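You operate a simulated robot arm through the tools that you are given. There is no shell and no other tool. Be economical: measure what you need, move in short steps, check, and stop when the job is done.

The job below is to be done with a simulated two-armed robot. You get a single attempt, and the scene is never put back.

Task
Stack the black motor marked "3" from the narrow bench top on top of the black motor marked "1". Put one of the black housings from the narrow bench top on the plywood bench top. Close the yellow-banded bench drawer. Take the cap off the black cartridge and lay it down on the narrow bench top. The order is free.

Only the result counts: the job must be done as asked and must still hold three seconds after the hand-in. Knocking over, shifting, dropping, spilling or breaking anything else fails it. A push-on lid holds only when it is set on centred and level and pressed home; a screw cap is set on level and turned clockwise until tight.

Robot
Two 6-joint arms with two-finger grippers on one trunk, on a base that drives. Base frame: it is fixed to the floor where the robot stands at the start and does not move with it; the origin is under the middle of the robot, x ahead of it, y to its left, z up; the surface under the hand at the start is at about z = 0.74. Units: m, rad, N and s.
The left shoulder is at the start at [0.07, 0.148, 0.993], the right one opposite. With the tool pointing down near the work surface each hand reaches from about 0.64 to 0.66 m from the robot's upright axis, wherever it stands, measured 20 degrees to its own side. Places, roughly: black cartridge [0.5, 0.75, 0.75]; black housing [0.5, 0.25, 0.75]; black housing (5x4x3 cm) [0.4, 0.2, 0.8]; black motor [0.5, 0, 0.75]; plywood bench top [4.4, 2.8, 0.7]; yellow-banded bench drawer [-0.6, 0.7, 0.6]. Payload 2.69 kg a hand.
Tool frame (each hand has its own): the origin (TCP) lies between the finger pads and is the grasp point; the fingertips stand 0.02 m ahead of it; z points along the fingers, y is the line along which they close. The gripper opens to 0.1 m. The gripper's body begins 0.063 m behind the TCP.
Orientation is told as [roll, pitch, yaw] about the base's x, y, z axes, in that order, counted from this pose: with the fingers straight down and closing along the base's y, the tool's x points along the base's -x, its y along +y and its z along -z.

Tools
- The arms move only by the tool step_arm. It takes "left_commands", "right_commands" or both (then of equal length, played together; a hand with none holds still); each is a list of rows, each a list of 7 numbers: the shift along the tool's x, y, z in m, then the turn, a rotation vector about the tool's x, y, z in rad, then the gripper command, from -1 (shut) to 1 (fully open), values between in proportion. In form: [[dx, dy, dz, ax, ay, az, hand], ...]. A call has 1 to 10 rows; each row is the pose to reach, as a shift and turn from the pose commanded when the call began, along the tool's axes at that moment. Rows are played at 5 a second. More than 0.05 m and 0.15 rad between two rows, or a gripper value outside its range, and nothing of the call is played. A pose out of reach is approached as far as the arm can. The call stops where the force on the tool passes 40 N (or 10 N more than at its start, if that is more) or the arm is blocked; 0.2 s more then pass. Each finger travels about 0.045 m/s and halts on what it meets, pressing with about 42 N; the grip force reading is that of the motor and also rises with nothing between the fingers. The clock runs only during rows and for 0.2 s after the last one: add rows that repeat a pose to give the fingers time. It gives the time, the measured TCP pose, the force on the tool (base axes), the opening and the grip force at its end, in the units of the frame above (readings bear some noise), with the torque about the TCP (base axes, N m) and any sound that the robot's microphone picked up.
- Cameras (640 x 400 px; columns grow to the right, rows downward): "scene" is now at [0.0967, 0.0816, 1.2012]; the picture's right is [0.85, -0.52, 0.00], its down [-0.37, -0.61, -0.70] and it looks along [0.37, 0.60, -0.71] (base axes); focal length 214 px, centre (320, 200). "left" rides on the left gripper at [0.07, 0.019, -0.099] in its tool frame; the picture's right is [-0.26, 0.97, 0.00], its down [-0.75, -0.20, -0.63] and it looks along [-0.61, -0.16, 0.78] (tool axes); focal length 230 px, centre (320, 200). "right" rides on the right gripper at [0.07, -0.019, -0.099] in its tool frame; the picture's right is [0.26, 0.97, 0.00], its down [-0.75, 0.20, -0.63] and it looks along [-0.61, 0.16, 0.78] (tool axes); focal length 230 px, centre (320, 200). There is no depth. A picture from a camera that has moved, and an enlarged one, comes with that camera's place and axes in the base frame and with its lens. The place of the scene camera against the robot may be out by one fixed shift of up to 0.018 m in any direction.
- get_image(camera): a new picture of that camera. No time passes.
- move_column(by): slides the trunk up (or, below 0, down) by that many m; the arms and the scene camera ride with it, the base frame stays. It gives what a move gives, with no picture.
- steer(legs): drives the robot by 1 to 6 legs, each [ahead, turn to the left] in m and rad, along the robot's own axes; the way and the turn of a leg run together, so that a leg with both is an arc; at most 1.5 m and 3.142 rad a leg. The arms and the cameras ride along, it lands a little off, and it stops where it bumps. It gives what a move gives.
- aim_head(pan, tilt): turns the head with the scene camera to pan (to the left, within 1.501 rad either way) and tilt (down, from -0.506 to 1.204), counted from straight ahead of the robot. It gives what a move gives.
- zoom(camera, box): a new picture of the part [left, top, right, bottom] of that camera's present view, enlarged. No time passes.
- close_job(): hands the job in; it is judged then, once.

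Work in short steps. Places have to be worked out from the pictures, the camera data and where the tool is seen: move nearer, look again, correct. Check each grasp and each placing, and mend what went wrong. You have 165 turns and 122 pictures in all, those below and enlarged ones among them. Open the grippers and draw the arms clear of the work before you hand the job in, unless the task says otherwise; then end with one line.

The tools are called after "Emit:" by a JSON object that holds its "method" and its "body". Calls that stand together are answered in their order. step_arm: Moves the arms, as the interface text tells. Its arguments: {"type":"object","properties":{"left_commands":{"type":"array"},"right_commands":{"type":"array"}},"required":[]} The other tools are called the same way: move_column (by) slides the trunk up or down; steer (legs) drives the base; aim_head (pan, tilt) turns the head that bears the scene camera; get_image (camera) takes a picture; zoom (camera, box) takes an enlarged picture of a part of a camera's view; close_job () hands the job in.

At the start:

```text
time: 0.0
left_ee_pos: [0.2362, 0.2983, 1.0459]
left_ee_rot: [0.0, 0.001, 0.0]
left_contact_force: [0.3, 0.0, 0.0]
left_ft_torque: [0.01, 0.01, -0.03]
left_grip_width: 0.1002
left_gripper_force: 0.1
right_ee_pos: [0.5264, 0.0186, 1.0005]
right_ee_rot: [-0.002, 0.0, 0.0]
right_contact_force: [-0.8, 0.3, 0.0]
right_ft_torque: [0.02, 0.01, 0.0]
right_grip_width: 0.1003
right_gripper_force: 0.0
trunk travel left (down, up): [-0.551, 0.389]
robot x, y, heading: [0.0037, 0.0019, -0.001]
head pan, tilt: [1.026, 0.789]
```

scene: 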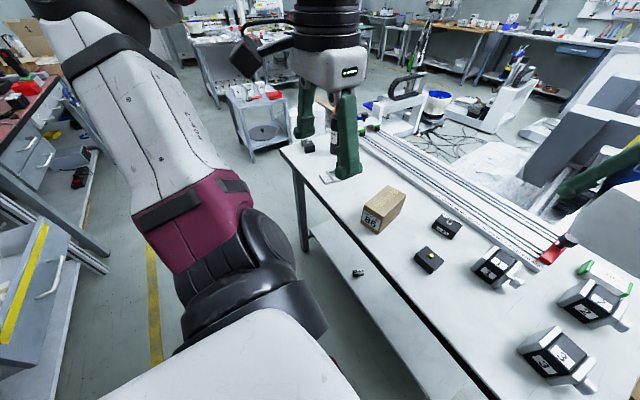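
right: 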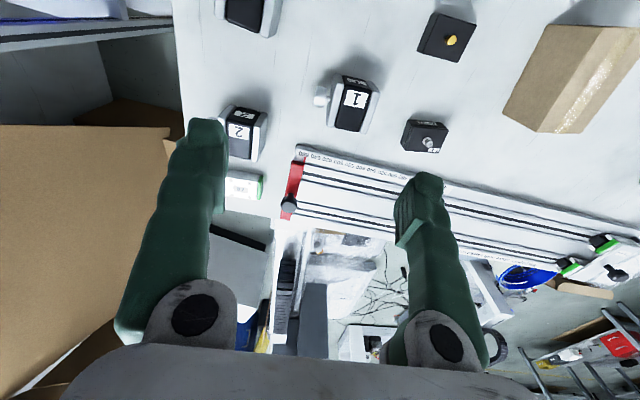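
left: 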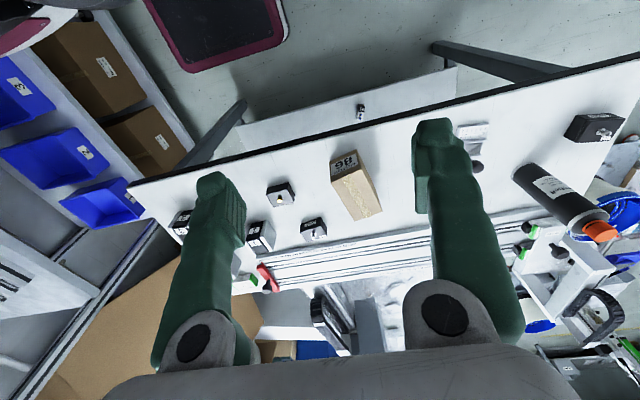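

I begin by looking at the bench from several head angles to place the motors, housings, cartridge and drawer.

Emit:
{"method": "aim_head", "body": {"pan": 0.0, "tilt": 0.8}}

Emit:
{"method": "get_image", "body": {"camera": "scene"}}

Emit:
{"method": "aim_head", "body": {"pan": 1.5, "tilt": 0.5}}

Emit:
{"method": "get_image", "body": {"camera": "scene"}}

```text
time: 1.3
left_ee_pos: [0.2372, 0.2978, 1.0466]
left_ee_rot: [0.001, -0.001, 0.0]
left_contact_force: [-0.3, 0.4, 0.3]
left_ft_torque: [0.0, -0.01, 0.01]
left_grip_width: 0.1001
left_gripper_force: 0.0
right_ee_pos: [0.5275, 0.0177, 1.0005]
right_ee_rot: [0.001, 0.0, 0.0]
right_contact_force: [-0.6, 0.8, -0.2]
right_ft_torque: [-0.01, 0.01, -0.01]
right_grip_width: 0.1002
right_gripper_force: 0.0
trunk travel left (down, up): [-0.551, 0.389]
robot x, y, heading: [0.0006, -0.0002, 0.0]
head pan, tilt: [0.0, 0.799]
```

```text
118 pictures are left
camera scene: at [0.1352, 0.0123, 1.2004], right [0.0, -1.0, 0.0], down [-0.72, 0.0, -0.7], along [0.7, 0.0, -0.72], focal length 214 px, centre (320, 200)
```

scene: 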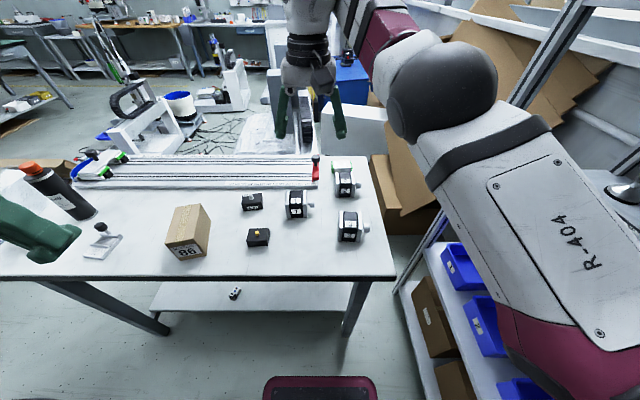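

```text
time: 2.9
left_ee_pos: [0.2372, 0.2977, 1.0474]
left_ee_rot: [0.0, 0.0, 0.0]
left_contact_force: [-0.9, 0.3, -0.3]
left_ft_torque: [-0.04, -0.01, 0.01]
left_grip_width: 0.1
left_gripper_force: 0.1
right_ee_pos: [0.5264, 0.0186, 1.0003]
right_ee_rot: [-0.003, -0.001, 0.0]
right_contact_force: [0.2, -0.6, -0.4]
right_ft_torque: [-0.02, -0.04, -0.01]
right_grip_width: 0.0999
right_gripper_force: 0.0
trunk travel left (down, up): [-0.551, 0.389]
robot x, y, heading: [0.0021, 0.0005, 0.001]
head pan, tilt: [1.499, 0.499]
```

```text
117 pictures are left
camera scene: at [0.0612, 0.1029, 1.2263], right [1.0, -0.07, 0.0], down [-0.03, -0.48, -0.88], along [0.06, 0.88, -0.48], focal length 214 px, centre (320, 200)
```

scene: 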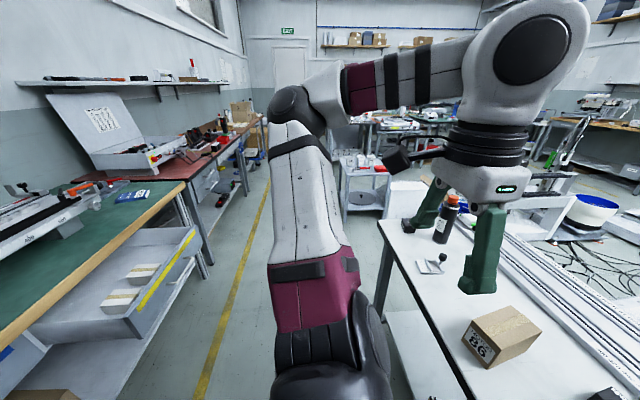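

The motors 1, 2 and 3 are ahead on the right, and the two housings are at about (0.44,0.17) and (0.56,0.21). I zoom for detail, and look left and low for the drawer.

Emit:
{"method": "zoom", "body": {"camera": "scene", "box": [0, 170, 240, 350]}}

Emit:
{"method": "aim_head", "body": {"pan": 0.0, "tilt": 0.8}}

Emit:
{"method": "zoom", "body": {"camera": "scene", "box": [230, 150, 390, 250]}}

Emit:
{"method": "zoom", "body": {"camera": "left", "box": [440, 80, 640, 260]}}

```text
2.22 times, centred on (120, 260) of scene
camera zoom: at [0.0612, 0.1029, 1.2263], right [1.0, -0.07, 0.0], down [-0.03, -0.48, -0.88], along [0.06, 0.88, -0.48], focal length 477 px, centre (764, 67)
```

zoom: 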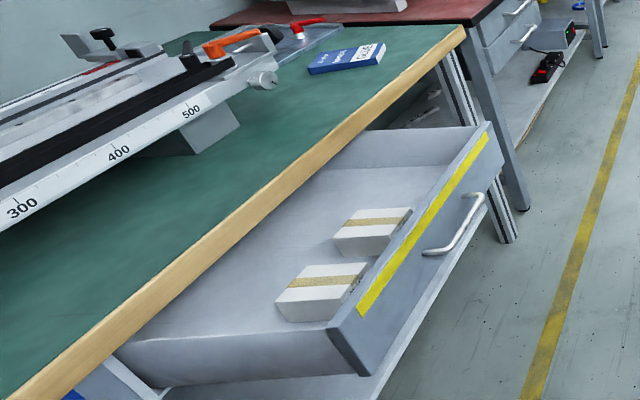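

```text
time: 4.5
left_ee_pos: [0.2377, 0.2968, 1.0471]
left_ee_rot: [-0.001, 0.001, 0.0]
left_contact_force: [-0.5, 1.1, 0.2]
left_ft_torque: [0.01, 0.01, 0.02]
left_grip_width: 0.1
left_gripper_force: 0.1
right_ee_pos: [0.5269, 0.0185, 0.9995]
right_ee_rot: [0.001, -0.001, 0.001]
right_contact_force: [0.4, 0.4, 0.0]
right_ft_torque: [-0.06, -0.01, 0.0]
right_grip_width: 0.1001
right_gripper_force: 0.1
trunk travel left (down, up): [-0.551, 0.389]
robot x, y, heading: [0.0001, -0.003, 0.001]
head pan, tilt: [0.0, 0.799]
```

```text
4.00 times, centred on (310, 200) of scene
camera zoom: at [0.1352, 0.0122, 1.2004], right [0.0, -1.0, 0.0], down [-0.72, 0.0, -0.7], along [0.7, 0.0, -0.72], focal length 858 px, centre (360, 200)
```

zoom: 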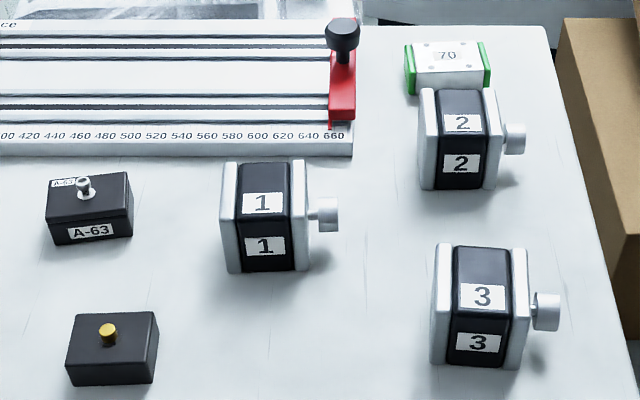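

```text
2.22 times, centred on (540, 170) of left
camera zoom: at [0.1689, 0.3155, 1.1451], right [0.26, 0.97, 0.0], down [0.75, -0.2, 0.63], along [0.61, -0.16, -0.78], focal length 511 px, centre (-169, 267)
```

zoom: 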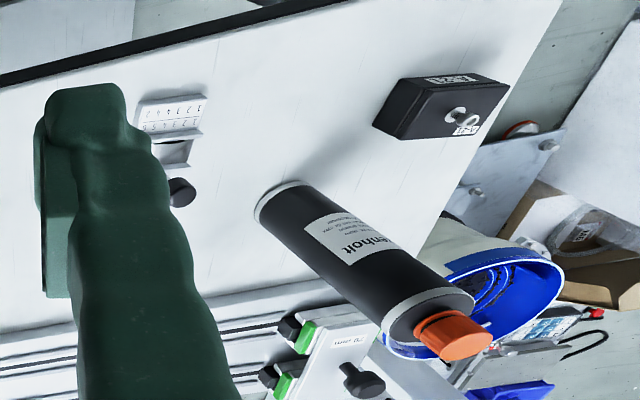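

Motor 3 is at about (0.455,-0.06), motor 1 at (0.53,0.08), and each has a shaft toward -y, so I will grip across x. I turn the right hand +90° and lift it over motor 3 to view it from above.

Emit:
{"method": "step_arm", "body": {"right_commands": [[0.007, -0.008, -0.01, 0, 0, -0.15, 1], [0.014, -0.016, -0.02, 0, 0, -0.3, 1], [0.021, -0.024, -0.03, 0, 0, -0.45, 1], [0.028, -0.032, -0.04, 0, 0, -0.6, 1], [0.035, -0.04, -0.05, 0, 0, -0.75, 1], [0.042, -0.048, -0.06, 0, 0, -0.9, 1], [0.049, -0.056, -0.07, 0, 0, -1.05, 1], [0.056, -0.064, -0.08, 0, 0, -1.2, 1], [0.063, -0.072, -0.09, 0, 0, -1.35, 1], [0.07, -0.079, -0.1, 0, 0, -1.5, 1]]}}

Emit:
{"method": "get_image", "body": {"camera": "scene"}}

Emit:
{"method": "get_image", "body": {"camera": "right"}}

```text
time: 6.4
left_ee_pos: [0.2389, 0.2973, 1.0463]
left_ee_rot: [0.0, 0.001, -0.001]
left_contact_force: [-0.1, -0.6, -0.6]
left_ft_torque: [0.02, 0.03, -0.02]
left_grip_width: 0.1002
left_gripper_force: 0.1
right_ee_pos: [0.4198, 0.167, 1.0087]
right_ee_rot: [0.245, -0.038, 0.706]
right_contact_force: [0.7, -0.5, 0.2]
right_ft_torque: [-0.01, 0.0, 0.02]
right_grip_width: 0.0999
right_gripper_force: 0.0
right hand out of reach, approached as far as the arm can: row 1, 2, 3, 4, 5, 6, 7, 8, 9
trunk travel left (down, up): [-0.551, 0.389]
robot x, y, heading: [0.0001, 0.0044, 0.0]
head pan, tilt: [0.0, 0.799]
stopped in row 9 (right hand): the arm was blocked; the commanded pose is now the measured one
```

```text
113 pictures are left
camera scene: at [0.1368, 0.0118, 1.2001], right [0.0, -1.0, 0.0], down [-0.72, 0.0, -0.7], along [0.7, 0.0, -0.72], focal length 214 px, centre (320, 200)
```

scene: 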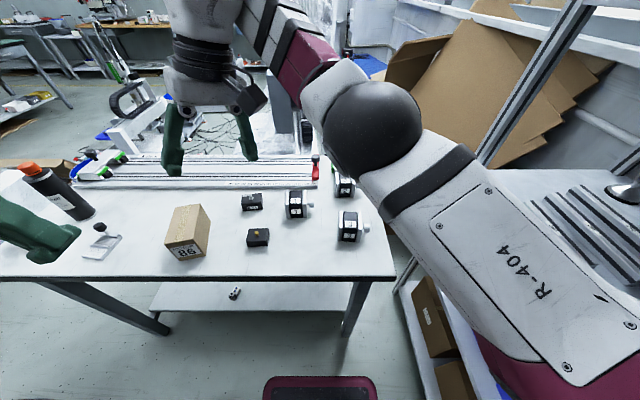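

```text
112 pictures are left
camera right: at [0.3907, 0.0871, 1.0979], right [-0.81, 0.54, 0.22], down [0.52, 0.5, 0.69], along [0.26, 0.68, -0.69], focal length 230 px, centre (320, 200)
```

right: 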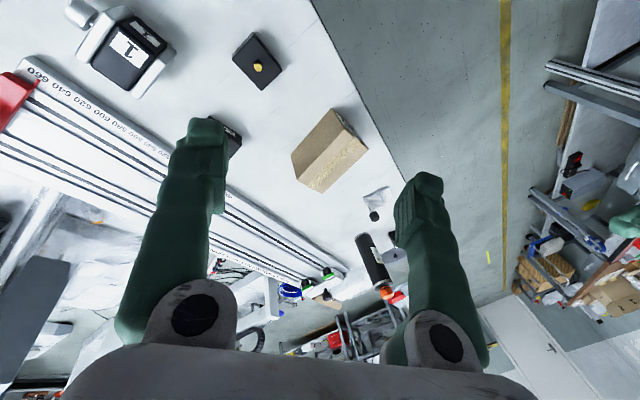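

That motion went out of reach and was blocked, so I bring the right hand back to its starting pose.

Emit:
{"method": "step_arm", "body": {"right_commands": [[0.0026, -0.0298, -0.0061, 0.041, -0.008, 0.118, 1], [0.0052, -0.0595, -0.0123, 0.083, -0.017, 0.236, 1], [0.0078, -0.0893, -0.0184, 0.124, -0.025, 0.354, 1], [0.0103, -0.119, -0.0245, 0.165, -0.033, 0.471, 1], [0.0129, -0.1488, -0.0307, 0.207, -0.042, 0.589, 1], [0.0155, -0.1785, -0.0368, 0.248, -0.05, 0.707, 1]]}}

```text
time: 7.8
left_ee_pos: [0.2373, 0.2971, 1.0469]
left_ee_rot: [-0.001, 0.0, 0.0]
left_contact_force: [0.0, -0.3, 0.1]
left_ft_torque: [0.02, 0.0, 0.02]
left_grip_width: 0.0999
left_gripper_force: 0.1
right_ee_pos: [0.5248, 0.0209, 1.0027]
right_ee_rot: [-0.003, -0.002, 0.006]
right_contact_force: [0.1, 0.6, -0.8]
right_ft_torque: [0.02, 0.02, -0.01]
right_grip_width: 0.1
right_gripper_force: 0.1
right hand out of reach, approached as far as the arm can: row 1, 2, 3, 4, 5
trunk travel left (down, up): [-0.551, 0.389]
robot x, y, heading: [0.0019, 0.0016, -0.002]
head pan, tilt: [0.0, 0.799]
```

Back at start. The hand's good region is about 20° to its side, so I move it to about (0.60,-0.20) and test the yaw there.

Emit:
{"method": "step_arm", "body": {"right_commands": [[-0.015, -0.044, 0, 0, 0, 0, 1], [-0.03, -0.088, 0, 0, 0, 0, 1], [-0.045, -0.132, 0, 0, 0, 0, 1], [-0.06, -0.176, 0, 0, 0, 0, 1], [-0.075, -0.22, 0, 0, 0, 0, 1]]}}

Emit:
{"method": "step_arm", "body": {"right_commands": [[0, 0, 0, 0, 0, -0.15, 1], [0, 0, 0, 0, 0, -0.3, 1], [0, 0, 0, 0, 0, -0.45, 1], [0, 0, 0, 0, 0, -0.6, 1]]}}

```text
time: 9.0
left_ee_pos: [0.2386, 0.2968, 1.0473]
left_ee_rot: [0.002, 0.001, 0.001]
left_contact_force: [-0.8, -0.7, 0.1]
left_ft_torque: [0.0, 0.02, 0.04]
left_grip_width: 0.1
left_gripper_force: 0.0
right_ee_pos: [0.5862, -0.1234, 0.9716]
right_ee_rot: [0.004, -0.014, -0.029]
right_contact_force: [0.3, 0.4, 0.0]
right_ft_torque: [0.0, -0.01, -0.01]
right_grip_width: 0.1001
right_gripper_force: 0.0
right hand out of reach, approached as far as the arm can: row 1, 2, 3, 4, 5
trunk travel left (down, up): [-0.551, 0.389]
robot x, y, heading: [0.0024, 0.0005, -0.001]
head pan, tilt: [0.0, 0.799]
```

```text
time: 10.0
left_ee_pos: [0.2364, 0.2986, 1.0461]
left_ee_rot: [-0.001, 0.0, 0.0]
left_contact_force: [-0.4, 0.3, -0.1]
left_ft_torque: [-0.03, 0.01, 0.0]
left_grip_width: 0.0999
left_gripper_force: 0.1
right_ee_pos: [0.5424, 0.0286, 0.9451]
right_ee_rot: [0.017, -0.031, 0.316]
right_contact_force: [-0.2, 0.8, 0.3]
right_ft_torque: [-0.01, 0.01, 0.01]
right_grip_width: 0.0998
right_gripper_force: 0.0
right hand out of reach, approached as far as the arm can: row 1, 2, 3, 4
trunk travel left (down, up): [-0.551, 0.389]
robot x, y, heading: [-0.0027, -0.0028, -0.002]
head pan, tilt: [0.0, 0.799]
```

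Positive yaw seems limited here. I try turning the other way instead, back through 0 to negative yaw.

Emit:
{"method": "step_arm", "body": {"right_commands": [[0, 0, 0, 0, 0, 0.15, 1], [0, 0, 0, 0, 0, 0.3, 1], [0, 0, 0, 0, 0, 0.45, 1], [0, 0, 0, 0, 0, 0.6, 1], [0, 0, 0, 0, 0, 0.75, 1], [0, 0, 0, 0, 0, 0.9, 1]]}}

Emit:
{"method": "get_image", "body": {"camera": "scene"}}

```text
time: 11.4
left_ee_pos: [0.2366, 0.2977, 1.0468]
left_ee_rot: [0.001, -0.001, 0.001]
left_contact_force: [-0.3, -0.4, -0.2]
left_ft_torque: [0.0, -0.03, -0.01]
left_grip_width: 0.1003
left_gripper_force: 0.1
right_ee_pos: [0.541, 0.0303, 0.9481]
right_ee_rot: [0.032, -0.004, -0.588]
right_contact_force: [0.0, 0.1, 0.5]
right_ft_torque: [-0.01, 0.0, -0.01]
right_grip_width: 0.1
right_gripper_force: 0.1
trunk travel left (down, up): [-0.551, 0.389]
robot x, y, heading: [-0.0013, 0.0008, 0.002]
head pan, tilt: [0.0, 0.799]
```

```text
111 pictures are left
camera scene: at [0.1351, 0.0122, 1.2003], right [0.0, -1.0, 0.0], down [-0.72, 0.0, -0.7], along [0.7, 0.0, -0.72], focal length 214 px, centre (320, 200)
```

scene: 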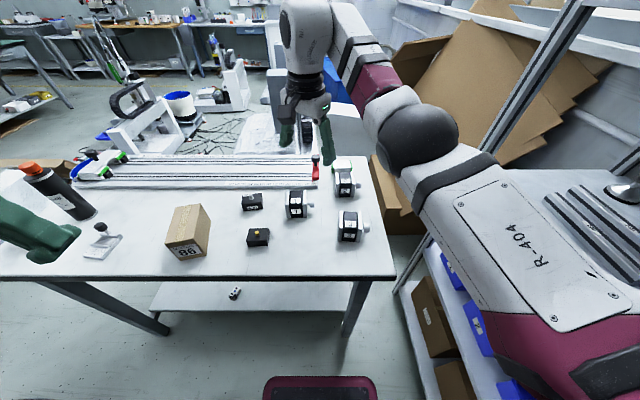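

Negative yaw works. I continue to yaw -1.57 in place.

Emit:
{"method": "step_arm", "body": {"right_commands": [[0, 0, 0, 0, 0, 0.14, 1], [0, 0, 0, 0, 0, 0.28, 1], [0, 0, 0, 0, 0, 0.42, 1], [0, 0, 0, 0, 0, 0.56, 1], [0, 0, 0, 0, 0, 0.7, 1], [0, 0, 0, -0.01, 0.0, 0.84, 1], [0, 0, 0, -0.02, -0.02, 0.983, 1]]}}

```text
time: 13.0
left_ee_pos: [0.237, 0.298, 1.047]
left_ee_rot: [0.001, 0.0, 0.001]
left_contact_force: [0.0, -0.6, 0.1]
left_ft_torque: [0.01, 0.0, 0.0]
left_grip_width: 0.0999
left_gripper_force: 0.1
right_ee_pos: [0.5441, 0.0318, 0.9495]
right_ee_rot: [0.051, 0.017, -1.571]
right_contact_force: [0.2, 0.6, -0.9]
right_ft_torque: [0.05, 0.0, 0.01]
right_grip_width: 0.1002
right_gripper_force: 0.1
right hand out of reach, approached as far as the arm can: row 7
trunk travel left (down, up): [-0.551, 0.389]
robot x, y, heading: [-0.0006, -0.0028, -0.001]
head pan, tilt: [0.0, 0.799]
```

Now at yaw -1.57 (tool x=+y, tool y=+x). I level the tool and move toward motor 3 above (0.455,-0.06), z 0.90.

Emit:
{"method": "step_arm", "body": {"right_commands": [[-0.023, -0.022, 0.012, 0.025, -0.009, 0, 1], [-0.046, -0.044, 0.025, 0.051, -0.017, 0, 1], [-0.069, -0.067, 0.037, 0.051, -0.017, 0, 1], [-0.092, -0.089, 0.05, 0.051, -0.017, 0, 1]]}}

Emit:
{"method": "get_image", "body": {"camera": "right"}}

Emit:
{"method": "get_image", "body": {"camera": "scene"}}

```text
time: 14.0
left_ee_pos: [0.2375, 0.2971, 1.0468]
left_ee_rot: [-0.001, 0.0, -0.001]
left_contact_force: [1.0, 0.4, -0.1]
left_ft_torque: [0.01, 0.0, 0.02]
left_grip_width: 0.1001
left_gripper_force: 0.0
right_ee_pos: [0.5562, -0.005, 0.9197]
right_ee_rot: [-0.002, 0.0, -1.569]
right_contact_force: [-0.2, 0.2, 0.3]
right_ft_torque: [-0.03, 0.01, -0.01]
right_grip_width: 0.1
right_gripper_force: 0.1
right hand out of reach, approached as far as the arm can: row 1, 2, 3, 4
trunk travel left (down, up): [-0.551, 0.389]
robot x, y, heading: [0.0003, 0.0038, -0.002]
head pan, tilt: [0.0, 0.799]
```

```text
110 pictures are left
camera right: at [0.5376, 0.0648, 1.0174], right [0.97, 0.26, 0.0], down [0.2, -0.75, 0.63], along [0.16, -0.61, -0.78], focal length 230 px, centre (320, 200)
```

right: 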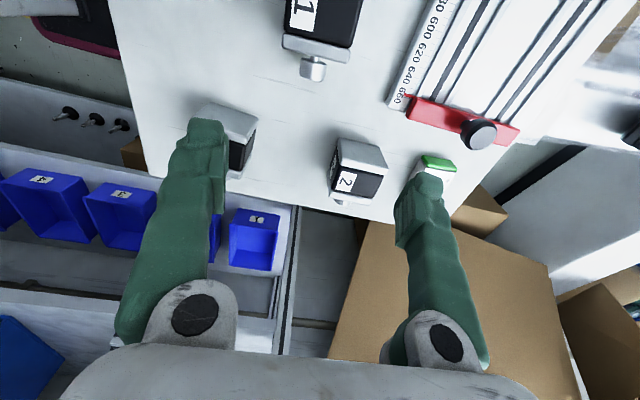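

```text
109 pictures are left
camera scene: at [0.1358, 0.0115, 1.2003], right [0.0, -1.0, 0.0], down [-0.72, 0.0, -0.7], along [0.7, 0.0, -0.72], focal length 214 px, centre (320, 200)
```

scene: 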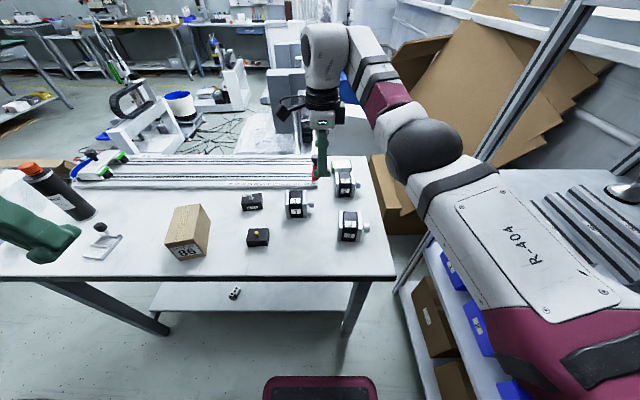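

The inner reach limit is about 0.56 here, so I must lower the trunk and/or back off. First I look right to see what stands beside the arm.

Emit:
{"method": "aim_head", "body": {"pan": -1.2, "tilt": 0.7}}

Emit:
{"method": "get_image", "body": {"camera": "scene"}}

```text
time: 15.4
left_ee_pos: [0.2363, 0.2963, 1.0468]
left_ee_rot: [0.001, 0.0, 0.001]
left_contact_force: [-0.2, 0.2, 0.4]
left_ft_torque: [0.03, 0.01, -0.01]
left_grip_width: 0.1001
left_gripper_force: 0.0
right_ee_pos: [0.5554, -0.0036, 0.9188]
right_ee_rot: [-0.003, 0.0, -1.568]
right_contact_force: [0.5, -0.2, 0.5]
right_ft_torque: [0.0, 0.0, 0.0]
right_grip_width: 0.0999
right_gripper_force: 0.2
trunk travel left (down, up): [-0.551, 0.389]
robot x, y, heading: [-0.0002, 0.0007, -0.002]
head pan, tilt: [-1.201, 0.7]
```

```text
108 pictures are left
camera scene: at [0.0853, -0.067, 1.2086], right [-0.93, -0.36, 0.0], down [-0.23, 0.6, -0.76], along [0.28, -0.71, -0.64], focal length 214 px, centre (320, 200)
```

scene: 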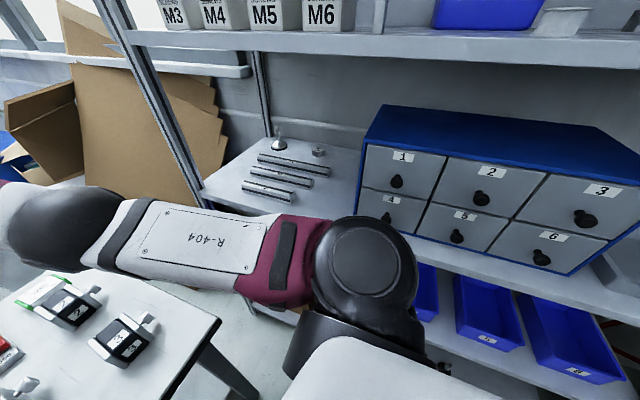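

A shelf stands close on the right but a straight retreat keeps clear of it. I back off 0.15 m so the motors fall in the reach band.

Emit:
{"method": "steer", "body": {"legs": [[-0.15, 0]]}}

Emit:
{"method": "aim_head", "body": {"pan": 0.0, "tilt": 0.75}}

Emit:
{"method": "get_image", "body": {"camera": "scene"}}

Emit:
{"method": "get_image", "body": {"camera": "right"}}

```text
time: 16.8
left_ee_pos: [0.0867, 0.2972, 1.0466]
left_ee_rot: [0.0, 0.0, 0.001]
left_contact_force: [0.0, 0.8, -0.1]
left_ft_torque: [-0.03, 0.01, 0.04]
left_grip_width: 0.0998
left_gripper_force: 0.2
right_ee_pos: [0.4067, -0.0026, 0.9186]
right_ee_rot: [-0.002, 0.001, -1.568]
right_contact_force: [-0.4, -0.1, 0.4]
right_ft_torque: [0.02, 0.03, -0.02]
right_grip_width: 0.1003
right_gripper_force: 0.1
trunk travel left (down, up): [-0.551, 0.389]
robot x, y, heading: [-0.1491, -0.0011, -0.004]
head pan, tilt: [-1.201, 0.7]
```

```text
time: 18.1
left_ee_pos: [0.0862, 0.297, 1.0469]
left_ee_rot: [0.0, 0.0, 0.002]
left_contact_force: [0.2, -0.7, 0.1]
left_ft_torque: [0.03, -0.03, -0.01]
left_grip_width: 0.1001
left_gripper_force: 0.0
right_ee_pos: [0.4055, -0.0037, 0.9181]
right_ee_rot: [-0.003, 0.0, -1.568]
right_contact_force: [0.2, 1.3, 0.7]
right_ft_torque: [-0.01, 0.02, -0.03]
right_grip_width: 0.1001
right_gripper_force: 0.0
trunk travel left (down, up): [-0.551, 0.389]
robot x, y, heading: [-0.15, -0.0007, 0.003]
head pan, tilt: [0.0, 0.75]
```

```text
107 pictures are left
camera scene: at [-0.013, 0.0121, 1.2043], right [0.0, -1.0, 0.0], down [-0.68, 0.0, -0.73], along [0.73, 0.0, -0.68], focal length 214 px, centre (320, 200)
```

scene: 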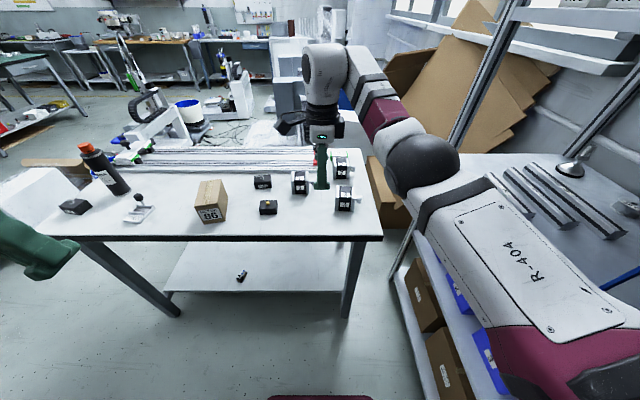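

```text
106 pictures are left
camera right: at [0.3865, 0.0664, 1.0175], right [0.97, 0.26, 0.0], down [0.2, -0.75, 0.63], along [0.16, -0.61, -0.78], focal length 230 px, centre (320, 200)
```

right: 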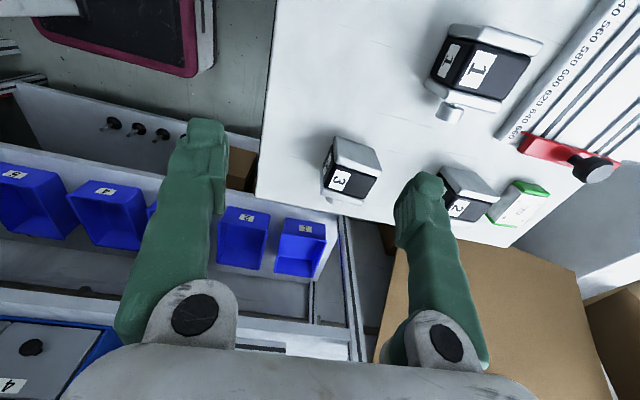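

From the hand camera motor 3's centre is about (0.457,-0.069), top z about 0.793, and motor 1's centre about (0.540,0.065). I move over motor 3 at z 0.86.

Emit:
{"method": "step_arm", "body": {"right_commands": [[-0.033, 0.026, 0.0, 0, 0, 0, 1], [-0.065, 0.0515, 0.0, 0, 0, 0, 1], [-0.065, 0.0515, 0.03, 0, 0, 0, 1], [-0.065, 0.0515, 0.058, 0, 0, 0, 1]]}}

Emit:
{"method": "get_image", "body": {"camera": "right"}}

```text
time: 19.1
left_ee_pos: [0.0859, 0.2976, 1.0463]
left_ee_rot: [0.0, 0.001, 0.002]
left_contact_force: [0.8, -1.1, -0.1]
left_ft_torque: [0.02, -0.02, -0.02]
left_grip_width: 0.0997
left_gripper_force: 0.1
right_ee_pos: [0.4467, -0.0722, 0.8578]
right_ee_rot: [-0.001, -0.001, -1.569]
right_contact_force: [-1.0, 0.0, -0.4]
right_ft_torque: [0.04, 0.02, -0.01]
right_grip_width: 0.1
right_gripper_force: 0.1
right hand out of reach, approached as far as the arm can: row 1, 2, 3, 4
trunk travel left (down, up): [-0.551, 0.389]
robot x, y, heading: [-0.15, 0.0003, 0.001]
head pan, tilt: [0.0, 0.75]
```

```text
105 pictures are left
camera right: at [0.427, -0.0018, 0.9566], right [0.97, 0.26, 0.0], down [0.2, -0.75, 0.63], along [0.16, -0.61, -0.78], focal length 230 px, centre (320, 200)
```

right: 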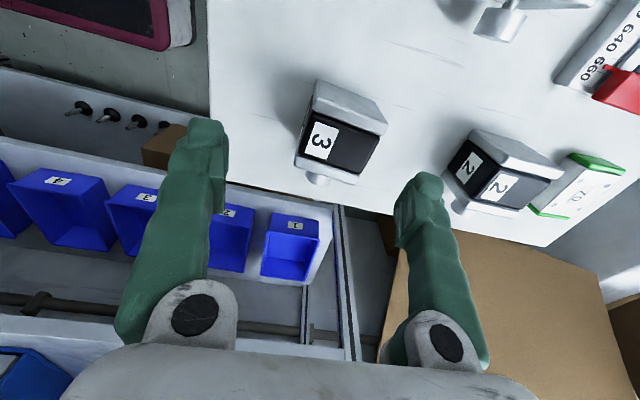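

The motor is between the fingers but x is limited at 0.447. I test whether a lower trunk widens the reach: raise the hand 0.06 and then slide the trunk down 0.1.

Emit:
{"method": "step_arm", "body": {"right_commands": [[0, 0, -0.03, 0, 0, 0, 1], [0, 0, -0.06, 0, 0, 0, 1], [0, 0, -0.1, 0, 0, 0, 1]]}}

Emit:
{"method": "move_column", "body": {"by": -0.1}}

Emit:
{"method": "step_arm", "body": {"right_commands": [[0, 0.01, 0, 0, 0, 0, 1], [0, 0.03, 0.0, 0, 0, 0, 1], [0, 0.05, 0.0, 0, 0, 0, 1]]}}

```text
time: 19.9
left_ee_pos: [0.0849, 0.2982, 1.0478]
left_ee_rot: [-0.001, 0.0, 0.002]
left_contact_force: [0.8, 0.6, 0.1]
left_ft_torque: [0.0, -0.03, -0.01]
left_grip_width: 0.0999
left_gripper_force: 0.1
right_ee_pos: [0.4279, -0.0778, 0.9546]
right_ee_rot: [0.001, 0.0, -1.568]
right_contact_force: [-0.8, -0.4, 0.5]
right_ft_torque: [-0.01, 0.0, 0.04]
right_grip_width: 0.1001
right_gripper_force: 0.0
right hand out of reach, approached as far as the arm can: row 1, 2, 3
trunk travel left (down, up): [-0.551, 0.389]
robot x, y, heading: [-0.1517, -0.0001, 0.005]
head pan, tilt: [0.0, 0.75]
```

```text
time: 21.3
left_ee_pos: [0.086, 0.2972, 0.9487]
left_ee_rot: [-0.001, -0.001, 0.001]
left_contact_force: [-0.4, -0.2, -0.8]
left_ft_torque: [0.05, -0.02, 0.01]
left_grip_width: 0.1001
left_gripper_force: 0.1
right_ee_pos: [0.4299, -0.0774, 0.8535]
right_ee_rot: [0.0, 0.0, -1.567]
right_contact_force: [-0.1, 0.3, 0.0]
right_ft_torque: [-0.01, -0.01, -0.01]
right_grip_width: 0.0999
right_gripper_force: 0.0
trunk travel left (down, up): [-0.451, 0.489]
robot x, y, heading: [-0.1519, 0.0055, 0.003]
head pan, tilt: [0.0, 0.75]
```

```text
time: 22.1
left_ee_pos: [0.0853, 0.2986, 0.9477]
left_ee_rot: [0.001, 0.001, 0.003]
left_contact_force: [0.3, -0.2, 0.3]
left_ft_torque: [-0.03, 0.04, 0.01]
left_grip_width: 0.0997
left_gripper_force: 0.0
right_ee_pos: [0.4352, -0.0869, 0.8438]
right_ee_rot: [-0.003, 0.001, -1.568]
right_contact_force: [-0.3, -1.1, -0.8]
right_ft_torque: [-0.01, -0.02, -0.02]
right_grip_width: 0.1002
right_gripper_force: 0.1
right hand out of reach, approached as far as the arm can: row 1, 2, 3
trunk travel left (down, up): [-0.451, 0.489]
robot x, y, heading: [-0.1504, -0.0026, 0.002]
head pan, tilt: [0.0, 0.75]
```

The reach band with the tool straight down is narrow, so vertical motion should use the trunk and radial motion the base. I test how the left arm behaves by moving it 0.2 m outward.

Emit:
{"method": "step_arm", "body": {"left_commands": [[-0.04, 0, 0, 0, 0, 0, 1], [-0.08, 0, 0, 0, 0, 0, 1], [-0.12, 0, 0, 0, 0, 0, 1], [-0.16, 0, 0, 0, 0, 0, 1], [-0.2, 0, 0, 0, 0, 0, 1]]}}

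Emit:
{"method": "get_image", "body": {"camera": "scene"}}

```text
time: 23.3
left_ee_pos: [0.1681, 0.301, 0.9205]
left_ee_rot: [0.001, 0.0, 0.005]
left_contact_force: [0.5, -0.9, 0.0]
left_ft_torque: [-0.05, -0.02, 0.04]
left_grip_width: 0.1001
left_gripper_force: 0.0
left hand out of reach, approached as far as the arm can: row 2, 3, 4, 5
right_ee_pos: [0.4351, -0.087, 0.8445]
right_ee_rot: [-0.002, 0.0, -1.566]
right_contact_force: [0.1, -0.1, 0.5]
right_ft_torque: [0.04, 0.01, 0.01]
right_grip_width: 0.0997
right_gripper_force: 0.1
trunk travel left (down, up): [-0.451, 0.489]
robot x, y, heading: [-0.1488, 0.0026, 0.003]
head pan, tilt: [0.0, 0.75]
```

```text
104 pictures are left
camera scene: at [-0.0132, 0.0123, 1.1043], right [0.0, -1.0, 0.0], down [-0.68, 0.0, -0.73], along [0.73, 0.0, -0.68], focal length 214 px, centre (320, 200)
```

scene: 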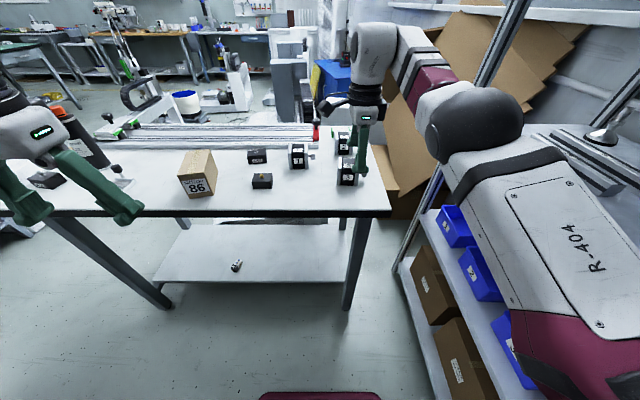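

The limits may depend on yaw. I turn the right hand back to about yaw -0.8 and test moving outward and inward there.

Emit:
{"method": "step_arm", "body": {"right_commands": [[0, 0, -0.01, 0, 0, -0.15, 1], [0, 0, -0.02, 0, 0, -0.3, 1], [0, 0, -0.03, 0, 0, -0.45, 1], [0, 0, -0.03, 0, 0, -0.6, 1], [0, 0, -0.03, 0, 0, -0.77, 1]]}}

Emit:
{"method": "step_arm", "body": {"right_commands": [[-0.03, 0.03, 0, 0, 0, 0, 1], [-0.06, 0.06, 0, 0, 0, 0, 1]]}}

Emit:
{"method": "step_arm", "body": {"right_commands": [[0.03, -0.03, 0, 0, 0, 0, 1], [0.06, -0.06, 0, 0, 0, 0, 1], [0.09, -0.09, 0, 0, 0, 0, 1]]}}

```text
refused: row 5 steps farther than a row can; nothing moved
```

```text
time: 23.9
left_ee_pos: [0.1676, 0.3, 0.921]
left_ee_rot: [-0.001, -0.003, 0.003]
left_contact_force: [0.3, 0.1, 0.4]
left_ft_torque: [0.02, 0.0, 0.03]
left_grip_width: 0.1002
left_gripper_force: 0.0
right_ee_pos: [0.4467, -0.1474, 0.8328]
right_ee_rot: [0.001, -0.001, -1.567]
right_contact_force: [-0.9, -0.6, 0.3]
right_ft_torque: [0.0, 0.0, 0.0]
right_grip_width: 0.1003
right_gripper_force: 0.1
right hand out of reach, approached as far as the arm can: row 1, 2
trunk travel left (down, up): [-0.451, 0.489]
robot x, y, heading: [-0.1498, 0.0005, 0.003]
head pan, tilt: [0.0, 0.75]
```

```text
time: 24.7
left_ee_pos: [0.1684, 0.2995, 0.9209]
left_ee_rot: [0.0, -0.002, 0.004]
left_contact_force: [-0.8, -0.8, 0.6]
left_ft_torque: [-0.03, -0.03, 0.02]
left_grip_width: 0.1002
left_gripper_force: 0.0
right_ee_pos: [0.4238, -0.054, 0.8478]
right_ee_rot: [-0.005, -0.002, -1.568]
right_contact_force: [0.2, 0.1, -0.5]
right_ft_torque: [-0.01, 0.01, -0.02]
right_grip_width: 0.1003
right_gripper_force: 0.1
right hand out of reach, approached as far as the arm can: row 1, 2, 3
trunk travel left (down, up): [-0.451, 0.489]
robot x, y, heading: [-0.1484, 0.0006, 0.004]
head pan, tilt: [0.0, 0.75]
```

One call was refused and the others ran at the old yaw, harmlessly. I now do the yaw test properly.

Emit:
{"method": "step_arm", "body": {"right_commands": [[0, 0, 0, 0, 0, -0.14, 1], [0, 0, 0, 0, 0, -0.28, 1], [0, 0, 0, 0, 0, -0.42, 1], [0, 0, 0, 0, 0, -0.56, 1], [0, 0, 0, 0, 0, -0.7, 1], [0, 0, 0, 0, 0, -0.78, 1]]}}

Emit:
{"method": "step_arm", "body": {"right_commands": [[-0.02, 0.02, 0, 0, 0, 0, 1], [-0.04, 0.04, 0, 0, 0, 0, 1]]}}

```text
time: 26.1
left_ee_pos: [0.1681, 0.2997, 0.9189]
left_ee_rot: [0.0, -0.002, 0.006]
left_contact_force: [0.4, -0.4, 0.7]
left_ft_torque: [-0.02, 0.01, -0.01]
left_grip_width: 0.0998
left_gripper_force: 0.0
right_ee_pos: [0.4262, -0.0555, 0.847]
right_ee_rot: [-0.001, -0.002, -0.785]
right_contact_force: [-0.6, -0.4, -0.4]
right_ft_torque: [0.0, 0.0, 0.02]
right_grip_width: 0.1001
right_gripper_force: 0.1
trunk travel left (down, up): [-0.451, 0.489]
robot x, y, heading: [-0.1519, 0.0027, 0.003]
head pan, tilt: [0.0, 0.75]
```

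```text
time: 26.7
left_ee_pos: [0.1685, 0.3001, 0.9215]
left_ee_rot: [-0.001, -0.002, 0.005]
left_contact_force: [0.2, -1.2, -0.1]
left_ft_torque: [0.02, -0.02, 0.04]
left_grip_width: 0.0997
left_gripper_force: 0.1
right_ee_pos: [0.4287, -0.0647, 0.8398]
right_ee_rot: [0.001, 0.001, -0.787]
right_contact_force: [0.9, 0.5, -0.6]
right_ft_torque: [-0.02, -0.01, -0.02]
right_grip_width: 0.1001
right_gripper_force: 0.1
right hand out of reach, approached as far as the arm can: row 1, 2
trunk travel left (down, up): [-0.451, 0.489]
robot x, y, heading: [-0.1514, 0.0006, 0.0]
head pan, tilt: [0.0, 0.75]
```

Outward it is limited at the same radius whatever the yaw. I test inward at this yaw.

Emit:
{"method": "step_arm", "body": {"right_commands": [[0.02, -0.02, 0, 0, 0, 0, 1], [0.042, -0.042, 0, 0, 0, 0, 1], [0.063, -0.063, 0, 0, 0, 0, 1], [0.085, -0.085, 0, 0, 0, 0, 1]]}}

Emit:
{"method": "get_image", "body": {"camera": "scene"}}

```text
time: 27.7
left_ee_pos: [0.1694, 0.2996, 0.9196]
left_ee_rot: [0.0, -0.002, 0.005]
left_contact_force: [-0.2, -0.4, -0.1]
left_ft_torque: [0.01, 0.01, 0.01]
left_grip_width: 0.1003
left_gripper_force: 0.0
right_ee_pos: [0.417, -0.0424, 0.8561]
right_ee_rot: [-0.003, 0.001, -0.788]
right_contact_force: [-0.3, -0.1, -0.5]
right_ft_torque: [0.02, 0.0, -0.02]
right_grip_width: 0.1002
right_gripper_force: 0.0
right hand out of reach, approached as far as the arm can: row 1, 2, 3, 4
trunk travel left (down, up): [-0.451, 0.489]
robot x, y, heading: [-0.1522, 0.0018, -0.003]
head pan, tilt: [0.0, 0.75]
```

```text
103 pictures are left
camera scene: at [-0.0131, 0.0121, 1.1043], right [0.0, -1.0, 0.0], down [-0.68, 0.0, -0.73], along [0.73, 0.0, -0.68], focal length 214 px, centre (320, 200)
```

scene: 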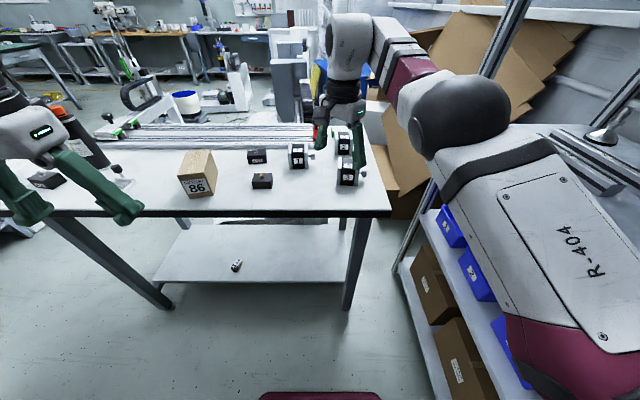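

The band is thin (about 0.51–0.53 m from the shoulder here), so the base does the radial work. Motor 3 needs about 2 cm ahead: I drive ahead 0.02 and turn back to yaw -1.57.

Emit:
{"method": "steer", "body": {"legs": [[0.022, 0]]}}

Emit:
{"method": "step_arm", "body": {"right_commands": [[0, 0, 0, 0, 0, 0.14, 1], [0, 0, 0, 0, 0, 0.28, 1], [0, 0, 0, 0, 0, 0.42, 1], [0, 0, 0, 0, 0, 0.56, 1], [0, 0, 0, 0, 0, 0.7, 1], [0, 0, 0, 0, 0, 0.783, 1]]}}

```text
time: 28.5
left_ee_pos: [0.189, 0.3, 0.9213]
left_ee_rot: [0.0, -0.003, 0.005]
left_contact_force: [1.0, -0.8, -0.7]
left_ft_torque: [0.0, -0.02, 0.01]
left_grip_width: 0.0999
left_gripper_force: 0.0
right_ee_pos: [0.439, -0.0409, 0.857]
right_ee_rot: [-0.001, -0.001, -0.787]
right_contact_force: [0.6, -0.6, 0.2]
right_ft_torque: [-0.01, -0.02, -0.01]
right_grip_width: 0.1
right_gripper_force: 0.0
trunk travel left (down, up): [-0.451, 0.489]
robot x, y, heading: [-0.129, -0.0025, 0.003]
head pan, tilt: [0.0, 0.75]
```

```text
time: 29.9
left_ee_pos: [0.1903, 0.2997, 0.9199]
left_ee_rot: [-0.001, -0.002, 0.006]
left_contact_force: [-1.4, 0.2, -1.3]
left_ft_torque: [0.01, -0.02, -0.01]
left_grip_width: 0.1001
left_gripper_force: 0.2
right_ee_pos: [0.4402, -0.0425, 0.8563]
right_ee_rot: [-0.002, -0.001, -1.572]
right_contact_force: [-0.5, -0.5, -0.1]
right_ft_torque: [0.0, 0.01, 0.0]
right_grip_width: 0.0998
right_gripper_force: 0.2
trunk travel left (down, up): [-0.451, 0.489]
robot x, y, heading: [-0.1292, 0.0025, -0.0]
head pan, tilt: [0.0, 0.75]
```

Next, move to directly over motor 3 at z about 0.826 and look.

Emit:
{"method": "step_arm", "body": {"right_commands": [[-0.013, 0.008, 0.01, 0, 0, 0, 1], [-0.0265, 0.017, 0.02, 0, 0, 0, 1], [-0.0265, 0.017, 0.03, 0, 0, 0, 1]]}}

Emit:
{"method": "get_image", "body": {"camera": "right"}}

Emit:
{"method": "zoom", "body": {"camera": "scene", "box": [240, 100, 400, 200]}}

```text
time: 30.7
left_ee_pos: [0.1908, 0.2998, 0.92]
left_ee_rot: [0.0, -0.001, 0.005]
left_contact_force: [0.6, -0.5, 0.0]
left_ft_torque: [-0.03, 0.02, 0.0]
left_grip_width: 0.1001
left_gripper_force: 0.1
right_ee_pos: [0.4566, -0.0679, 0.8271]
right_ee_rot: [-0.001, -0.003, -1.568]
right_contact_force: [0.6, 0.3, -0.4]
right_ft_torque: [-0.01, -0.03, 0.0]
right_grip_width: 0.0998
right_gripper_force: 0.1
trunk travel left (down, up): [-0.451, 0.489]
robot x, y, heading: [-0.1284, -0.0033, 0.004]
head pan, tilt: [0.0, 0.75]
```

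```text
102 pictures are left
camera right: at [0.4365, 0.0019, 0.9252], right [0.97, 0.26, 0.0], down [0.2, -0.75, 0.63], along [0.16, -0.61, -0.78], focal length 230 px, centre (320, 200)
```

right: 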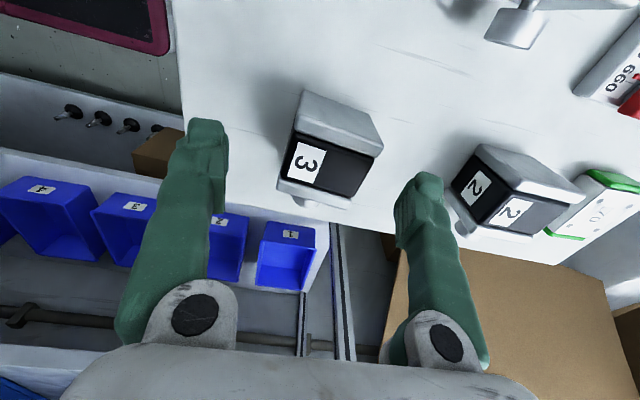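

```text
4.00 times, centred on (320, 150) of scene
camera zoom: at [0.0087, 0.0129, 1.1044], right [0.0, -1.0, 0.0], down [-0.68, 0.0, -0.73], along [0.73, 0.0, -0.68], focal length 858 px, centre (320, 400)
```

zoom: 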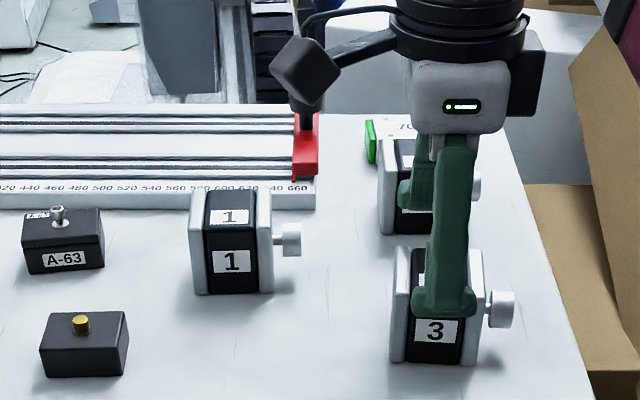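

Motor 3's centre measures about (0.461,-0.073). I correct by a few mm and go down to TCP z 0.775.

Emit:
{"method": "step_arm", "body": {"right_commands": [[-0.004, 0.004, 0.0, 0, 0, 0, 1], [-0.004, 0.004, 0.02, 0, 0, 0, 1], [-0.004, 0.004, 0.037, 0, 0, 0, 1], [-0.004, 0.004, 0.052, 0, 0, 0, 1]]}}

Emit:
{"method": "zoom", "body": {"camera": "scene", "box": [280, 110, 400, 200]}}

```text
time: 31.7
left_ee_pos: [0.1902, 0.301, 0.9207]
left_ee_rot: [0.001, -0.001, 0.005]
left_contact_force: [0.3, -0.7, -0.3]
left_ft_torque: [-0.02, 0.02, 0.01]
left_grip_width: 0.0998
left_gripper_force: 0.1
right_ee_pos: [0.4599, -0.0726, 0.774]
right_ee_rot: [-0.002, 0.0, -1.571]
right_contact_force: [-0.3, 0.0, -0.4]
right_ft_torque: [0.06, 0.03, -0.02]
right_grip_width: 0.0999
right_gripper_force: 0.0
trunk travel left (down, up): [-0.451, 0.489]
robot x, y, heading: [-0.1306, -0.0034, 0.001]
head pan, tilt: [0.0, 0.75]
```

```text
4.44 times, centred on (340, 155) of scene
camera zoom: at [0.0093, 0.0122, 1.1043], right [0.0, -1.0, 0.0], down [-0.68, 0.0, -0.73], along [0.73, 0.0, -0.68], focal length 953 px, centre (231, 400)
```

zoom: 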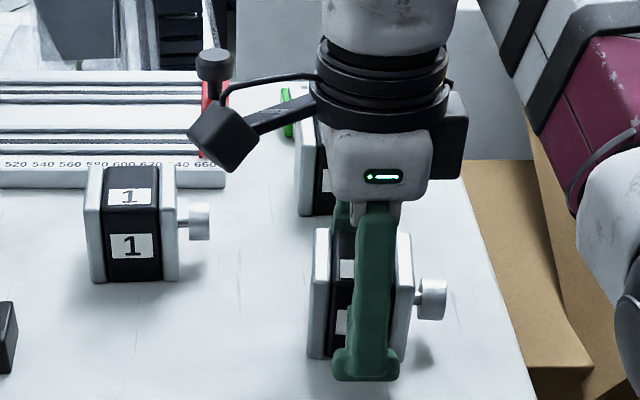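

The fingers straddle the motor. I close the gripper.

Emit:
{"method": "step_arm", "body": {"right_commands": [[0, 0, 0, 0, 0, 0, 0], [0, 0, 0, 0, 0, 0, -1], [0, 0, 0, 0, 0, 0, -1], [0, 0, 0, 0, 0, 0, -1], [0, 0, 0, 0, 0, 0, -1], [0, 0, 0, 0, 0, 0, -1]]}}

Emit:
{"method": "move_column", "body": {"by": 0.08}}

Emit:
{"method": "get_image", "body": {"camera": "right"}}

Emit:
{"method": "get_image", "body": {"camera": "scene"}}

```text
time: 33.1
left_ee_pos: [0.1909, 0.3008, 0.9217]
left_ee_rot: [0.0, -0.001, 0.005]
left_contact_force: [0.3, 0.6, 0.1]
left_ft_torque: [-0.02, -0.02, 0.0]
left_grip_width: 0.1001
left_gripper_force: 0.1
right_ee_pos: [0.4598, -0.0729, 0.7735]
right_ee_rot: [-0.001, 0.001, -1.569]
right_contact_force: [2.3, 0.6, -0.3]
right_ft_torque: [0.04, -0.24, -0.04]
right_grip_width: 0.0574
right_gripper_force: 42.0
trunk travel left (down, up): [-0.451, 0.489]
robot x, y, heading: [-0.1283, -0.003, 0.006]
head pan, tilt: [0.0, 0.75]
```

```text
time: 34.2
left_ee_pos: [0.192, 0.3008, 1.0007]
left_ee_rot: [0.001, 0.0, 0.005]
left_contact_force: [0.9, -0.1, -0.7]
left_ft_torque: [0.01, -0.02, -0.04]
left_grip_width: 0.1001
left_gripper_force: 0.0
right_ee_pos: [0.4594, -0.0718, 0.8535]
right_ee_rot: [-0.003, 0.0, -1.568]
right_contact_force: [0.1, -0.3, -6.9]
right_ft_torque: [0.01, 0.02, -0.02]
right_grip_width: 0.0572
right_gripper_force: 41.7
trunk travel left (down, up): [-0.531, 0.409]
robot x, y, heading: [-0.1284, -0.0004, 0.001]
head pan, tilt: [0.0, 0.75]
```

```text
99 pictures are left
camera right: at [0.4417, -0.0025, 0.9511], right [0.97, 0.26, 0.0], down [0.2, -0.75, 0.63], along [0.16, -0.61, -0.78], focal length 230 px, centre (320, 200)
```

right: 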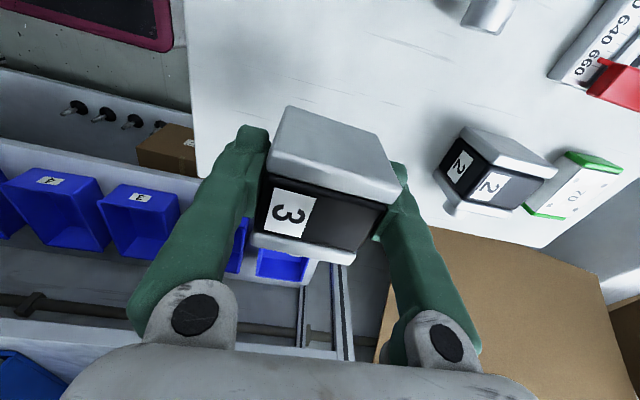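

```text
98 pictures are left
camera scene: at [0.0105, 0.0122, 1.1841], right [0.0, -1.0, 0.0], down [-0.68, 0.0, -0.73], along [0.73, 0.0, -0.68], focal length 214 px, centre (320, 200)
```

scene: 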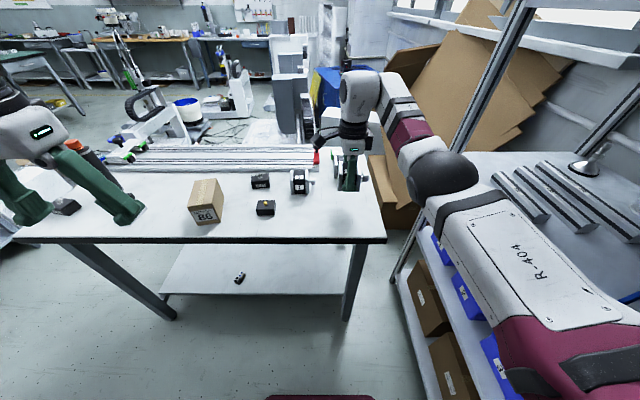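

Motor 3 is held (width 0.057). I raise a further 0.03 and drive ahead 0.12 so motor 1 comes within the band.

Emit:
{"method": "move_column", "body": {"by": 0.035}}

Emit:
{"method": "steer", "body": {"legs": [[0.12, 0]]}}

Emit:
{"method": "step_arm", "body": {"right_commands": [[0.03, -0.009, 0, 0, 0, 0, -1], [0.06, -0.018, 0, 0, 0, 0, -1], [0.09, -0.026, 0, 0, 0, 0, -1], [0.11, -0.032, 0, 0, 0, 0, -1]]}}

Emit:
{"method": "get_image", "body": {"camera": "right"}}

Emit:
{"method": "get_image", "body": {"camera": "scene"}}

```text
time: 35.0
left_ee_pos: [0.1923, 0.3005, 1.0343]
left_ee_rot: [0.0, -0.001, 0.005]
left_contact_force: [0.5, -0.3, 0.2]
left_ft_torque: [0.02, -0.01, -0.01]
left_grip_width: 0.1001
left_gripper_force: 0.0
right_ee_pos: [0.4608, -0.071, 0.8886]
right_ee_rot: [-0.004, 0.0, -1.569]
right_contact_force: [0.1, -1.0, -7.5]
right_ft_torque: [0.02, -0.03, 0.0]
right_grip_width: 0.0568
right_gripper_force: 41.9
trunk travel left (down, up): [-0.566, 0.374]
robot x, y, heading: [-0.1311, -0.0008, 0.001]
head pan, tilt: [0.0, 0.75]
```

```text
time: 36.3
left_ee_pos: [0.3082, 0.3003, 1.0368]
left_ee_rot: [0.0, -0.005, 0.007]
left_contact_force: [-0.4, 0.1, 0.3]
left_ft_torque: [0.01, -0.06, 0.02]
left_grip_width: 0.1
left_gripper_force: 0.0
right_ee_pos: [0.579, -0.071, 0.891]
right_ee_rot: [-0.001, 0.001, -1.567]
right_contact_force: [0.3, 0.3, -7.1]
right_ft_torque: [0.05, -0.01, 0.0]
right_grip_width: 0.0567
right_gripper_force: 42.0
trunk travel left (down, up): [-0.566, 0.374]
robot x, y, heading: [-0.0059, 0.0029, 0.005]
head pan, tilt: [0.0, 0.75]
```

```text
time: 37.3
left_ee_pos: [0.3107, 0.3022, 1.0355]
left_ee_rot: [0.001, -0.002, 0.007]
left_contact_force: [0.4, -0.3, -0.6]
left_ft_torque: [-0.05, 0.0, -0.03]
left_grip_width: 0.0999
left_gripper_force: 0.1
right_ee_pos: [0.5459, 0.0366, 0.8883]
right_ee_rot: [-0.004, -0.002, -1.567]
right_contact_force: [-0.8, 0.2, -6.5]
right_ft_torque: [0.02, -0.01, -0.01]
right_grip_width: 0.0567
right_gripper_force: 41.8
right hand out of reach, approached as far as the arm can: row 4
trunk travel left (down, up): [-0.566, 0.374]
robot x, y, heading: [-0.0096, -0.0003, 0.006]
head pan, tilt: [0.0, 0.75]
```

```text
97 pictures are left
camera right: at [0.5269, 0.1063, 0.9859], right [0.97, 0.26, -0.01], down [0.21, -0.75, 0.63], along [0.16, -0.61, -0.78], focal length 230 px, centre (320, 200)
```

right: 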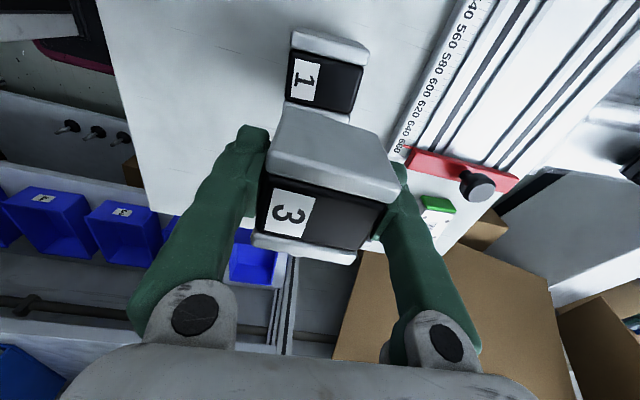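

```text
96 pictures are left
camera scene: at [0.1306, 0.0138, 1.2193], right [0.01, -1.0, 0.0], down [-0.68, 0.0, -0.73], along [0.73, 0.0, -0.68], focal length 214 px, centre (320, 200)
```

scene: 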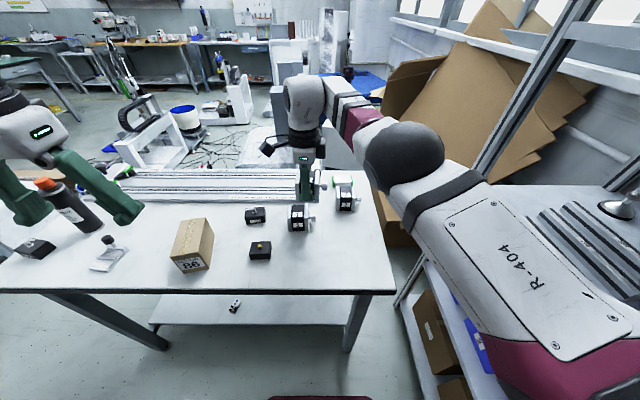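

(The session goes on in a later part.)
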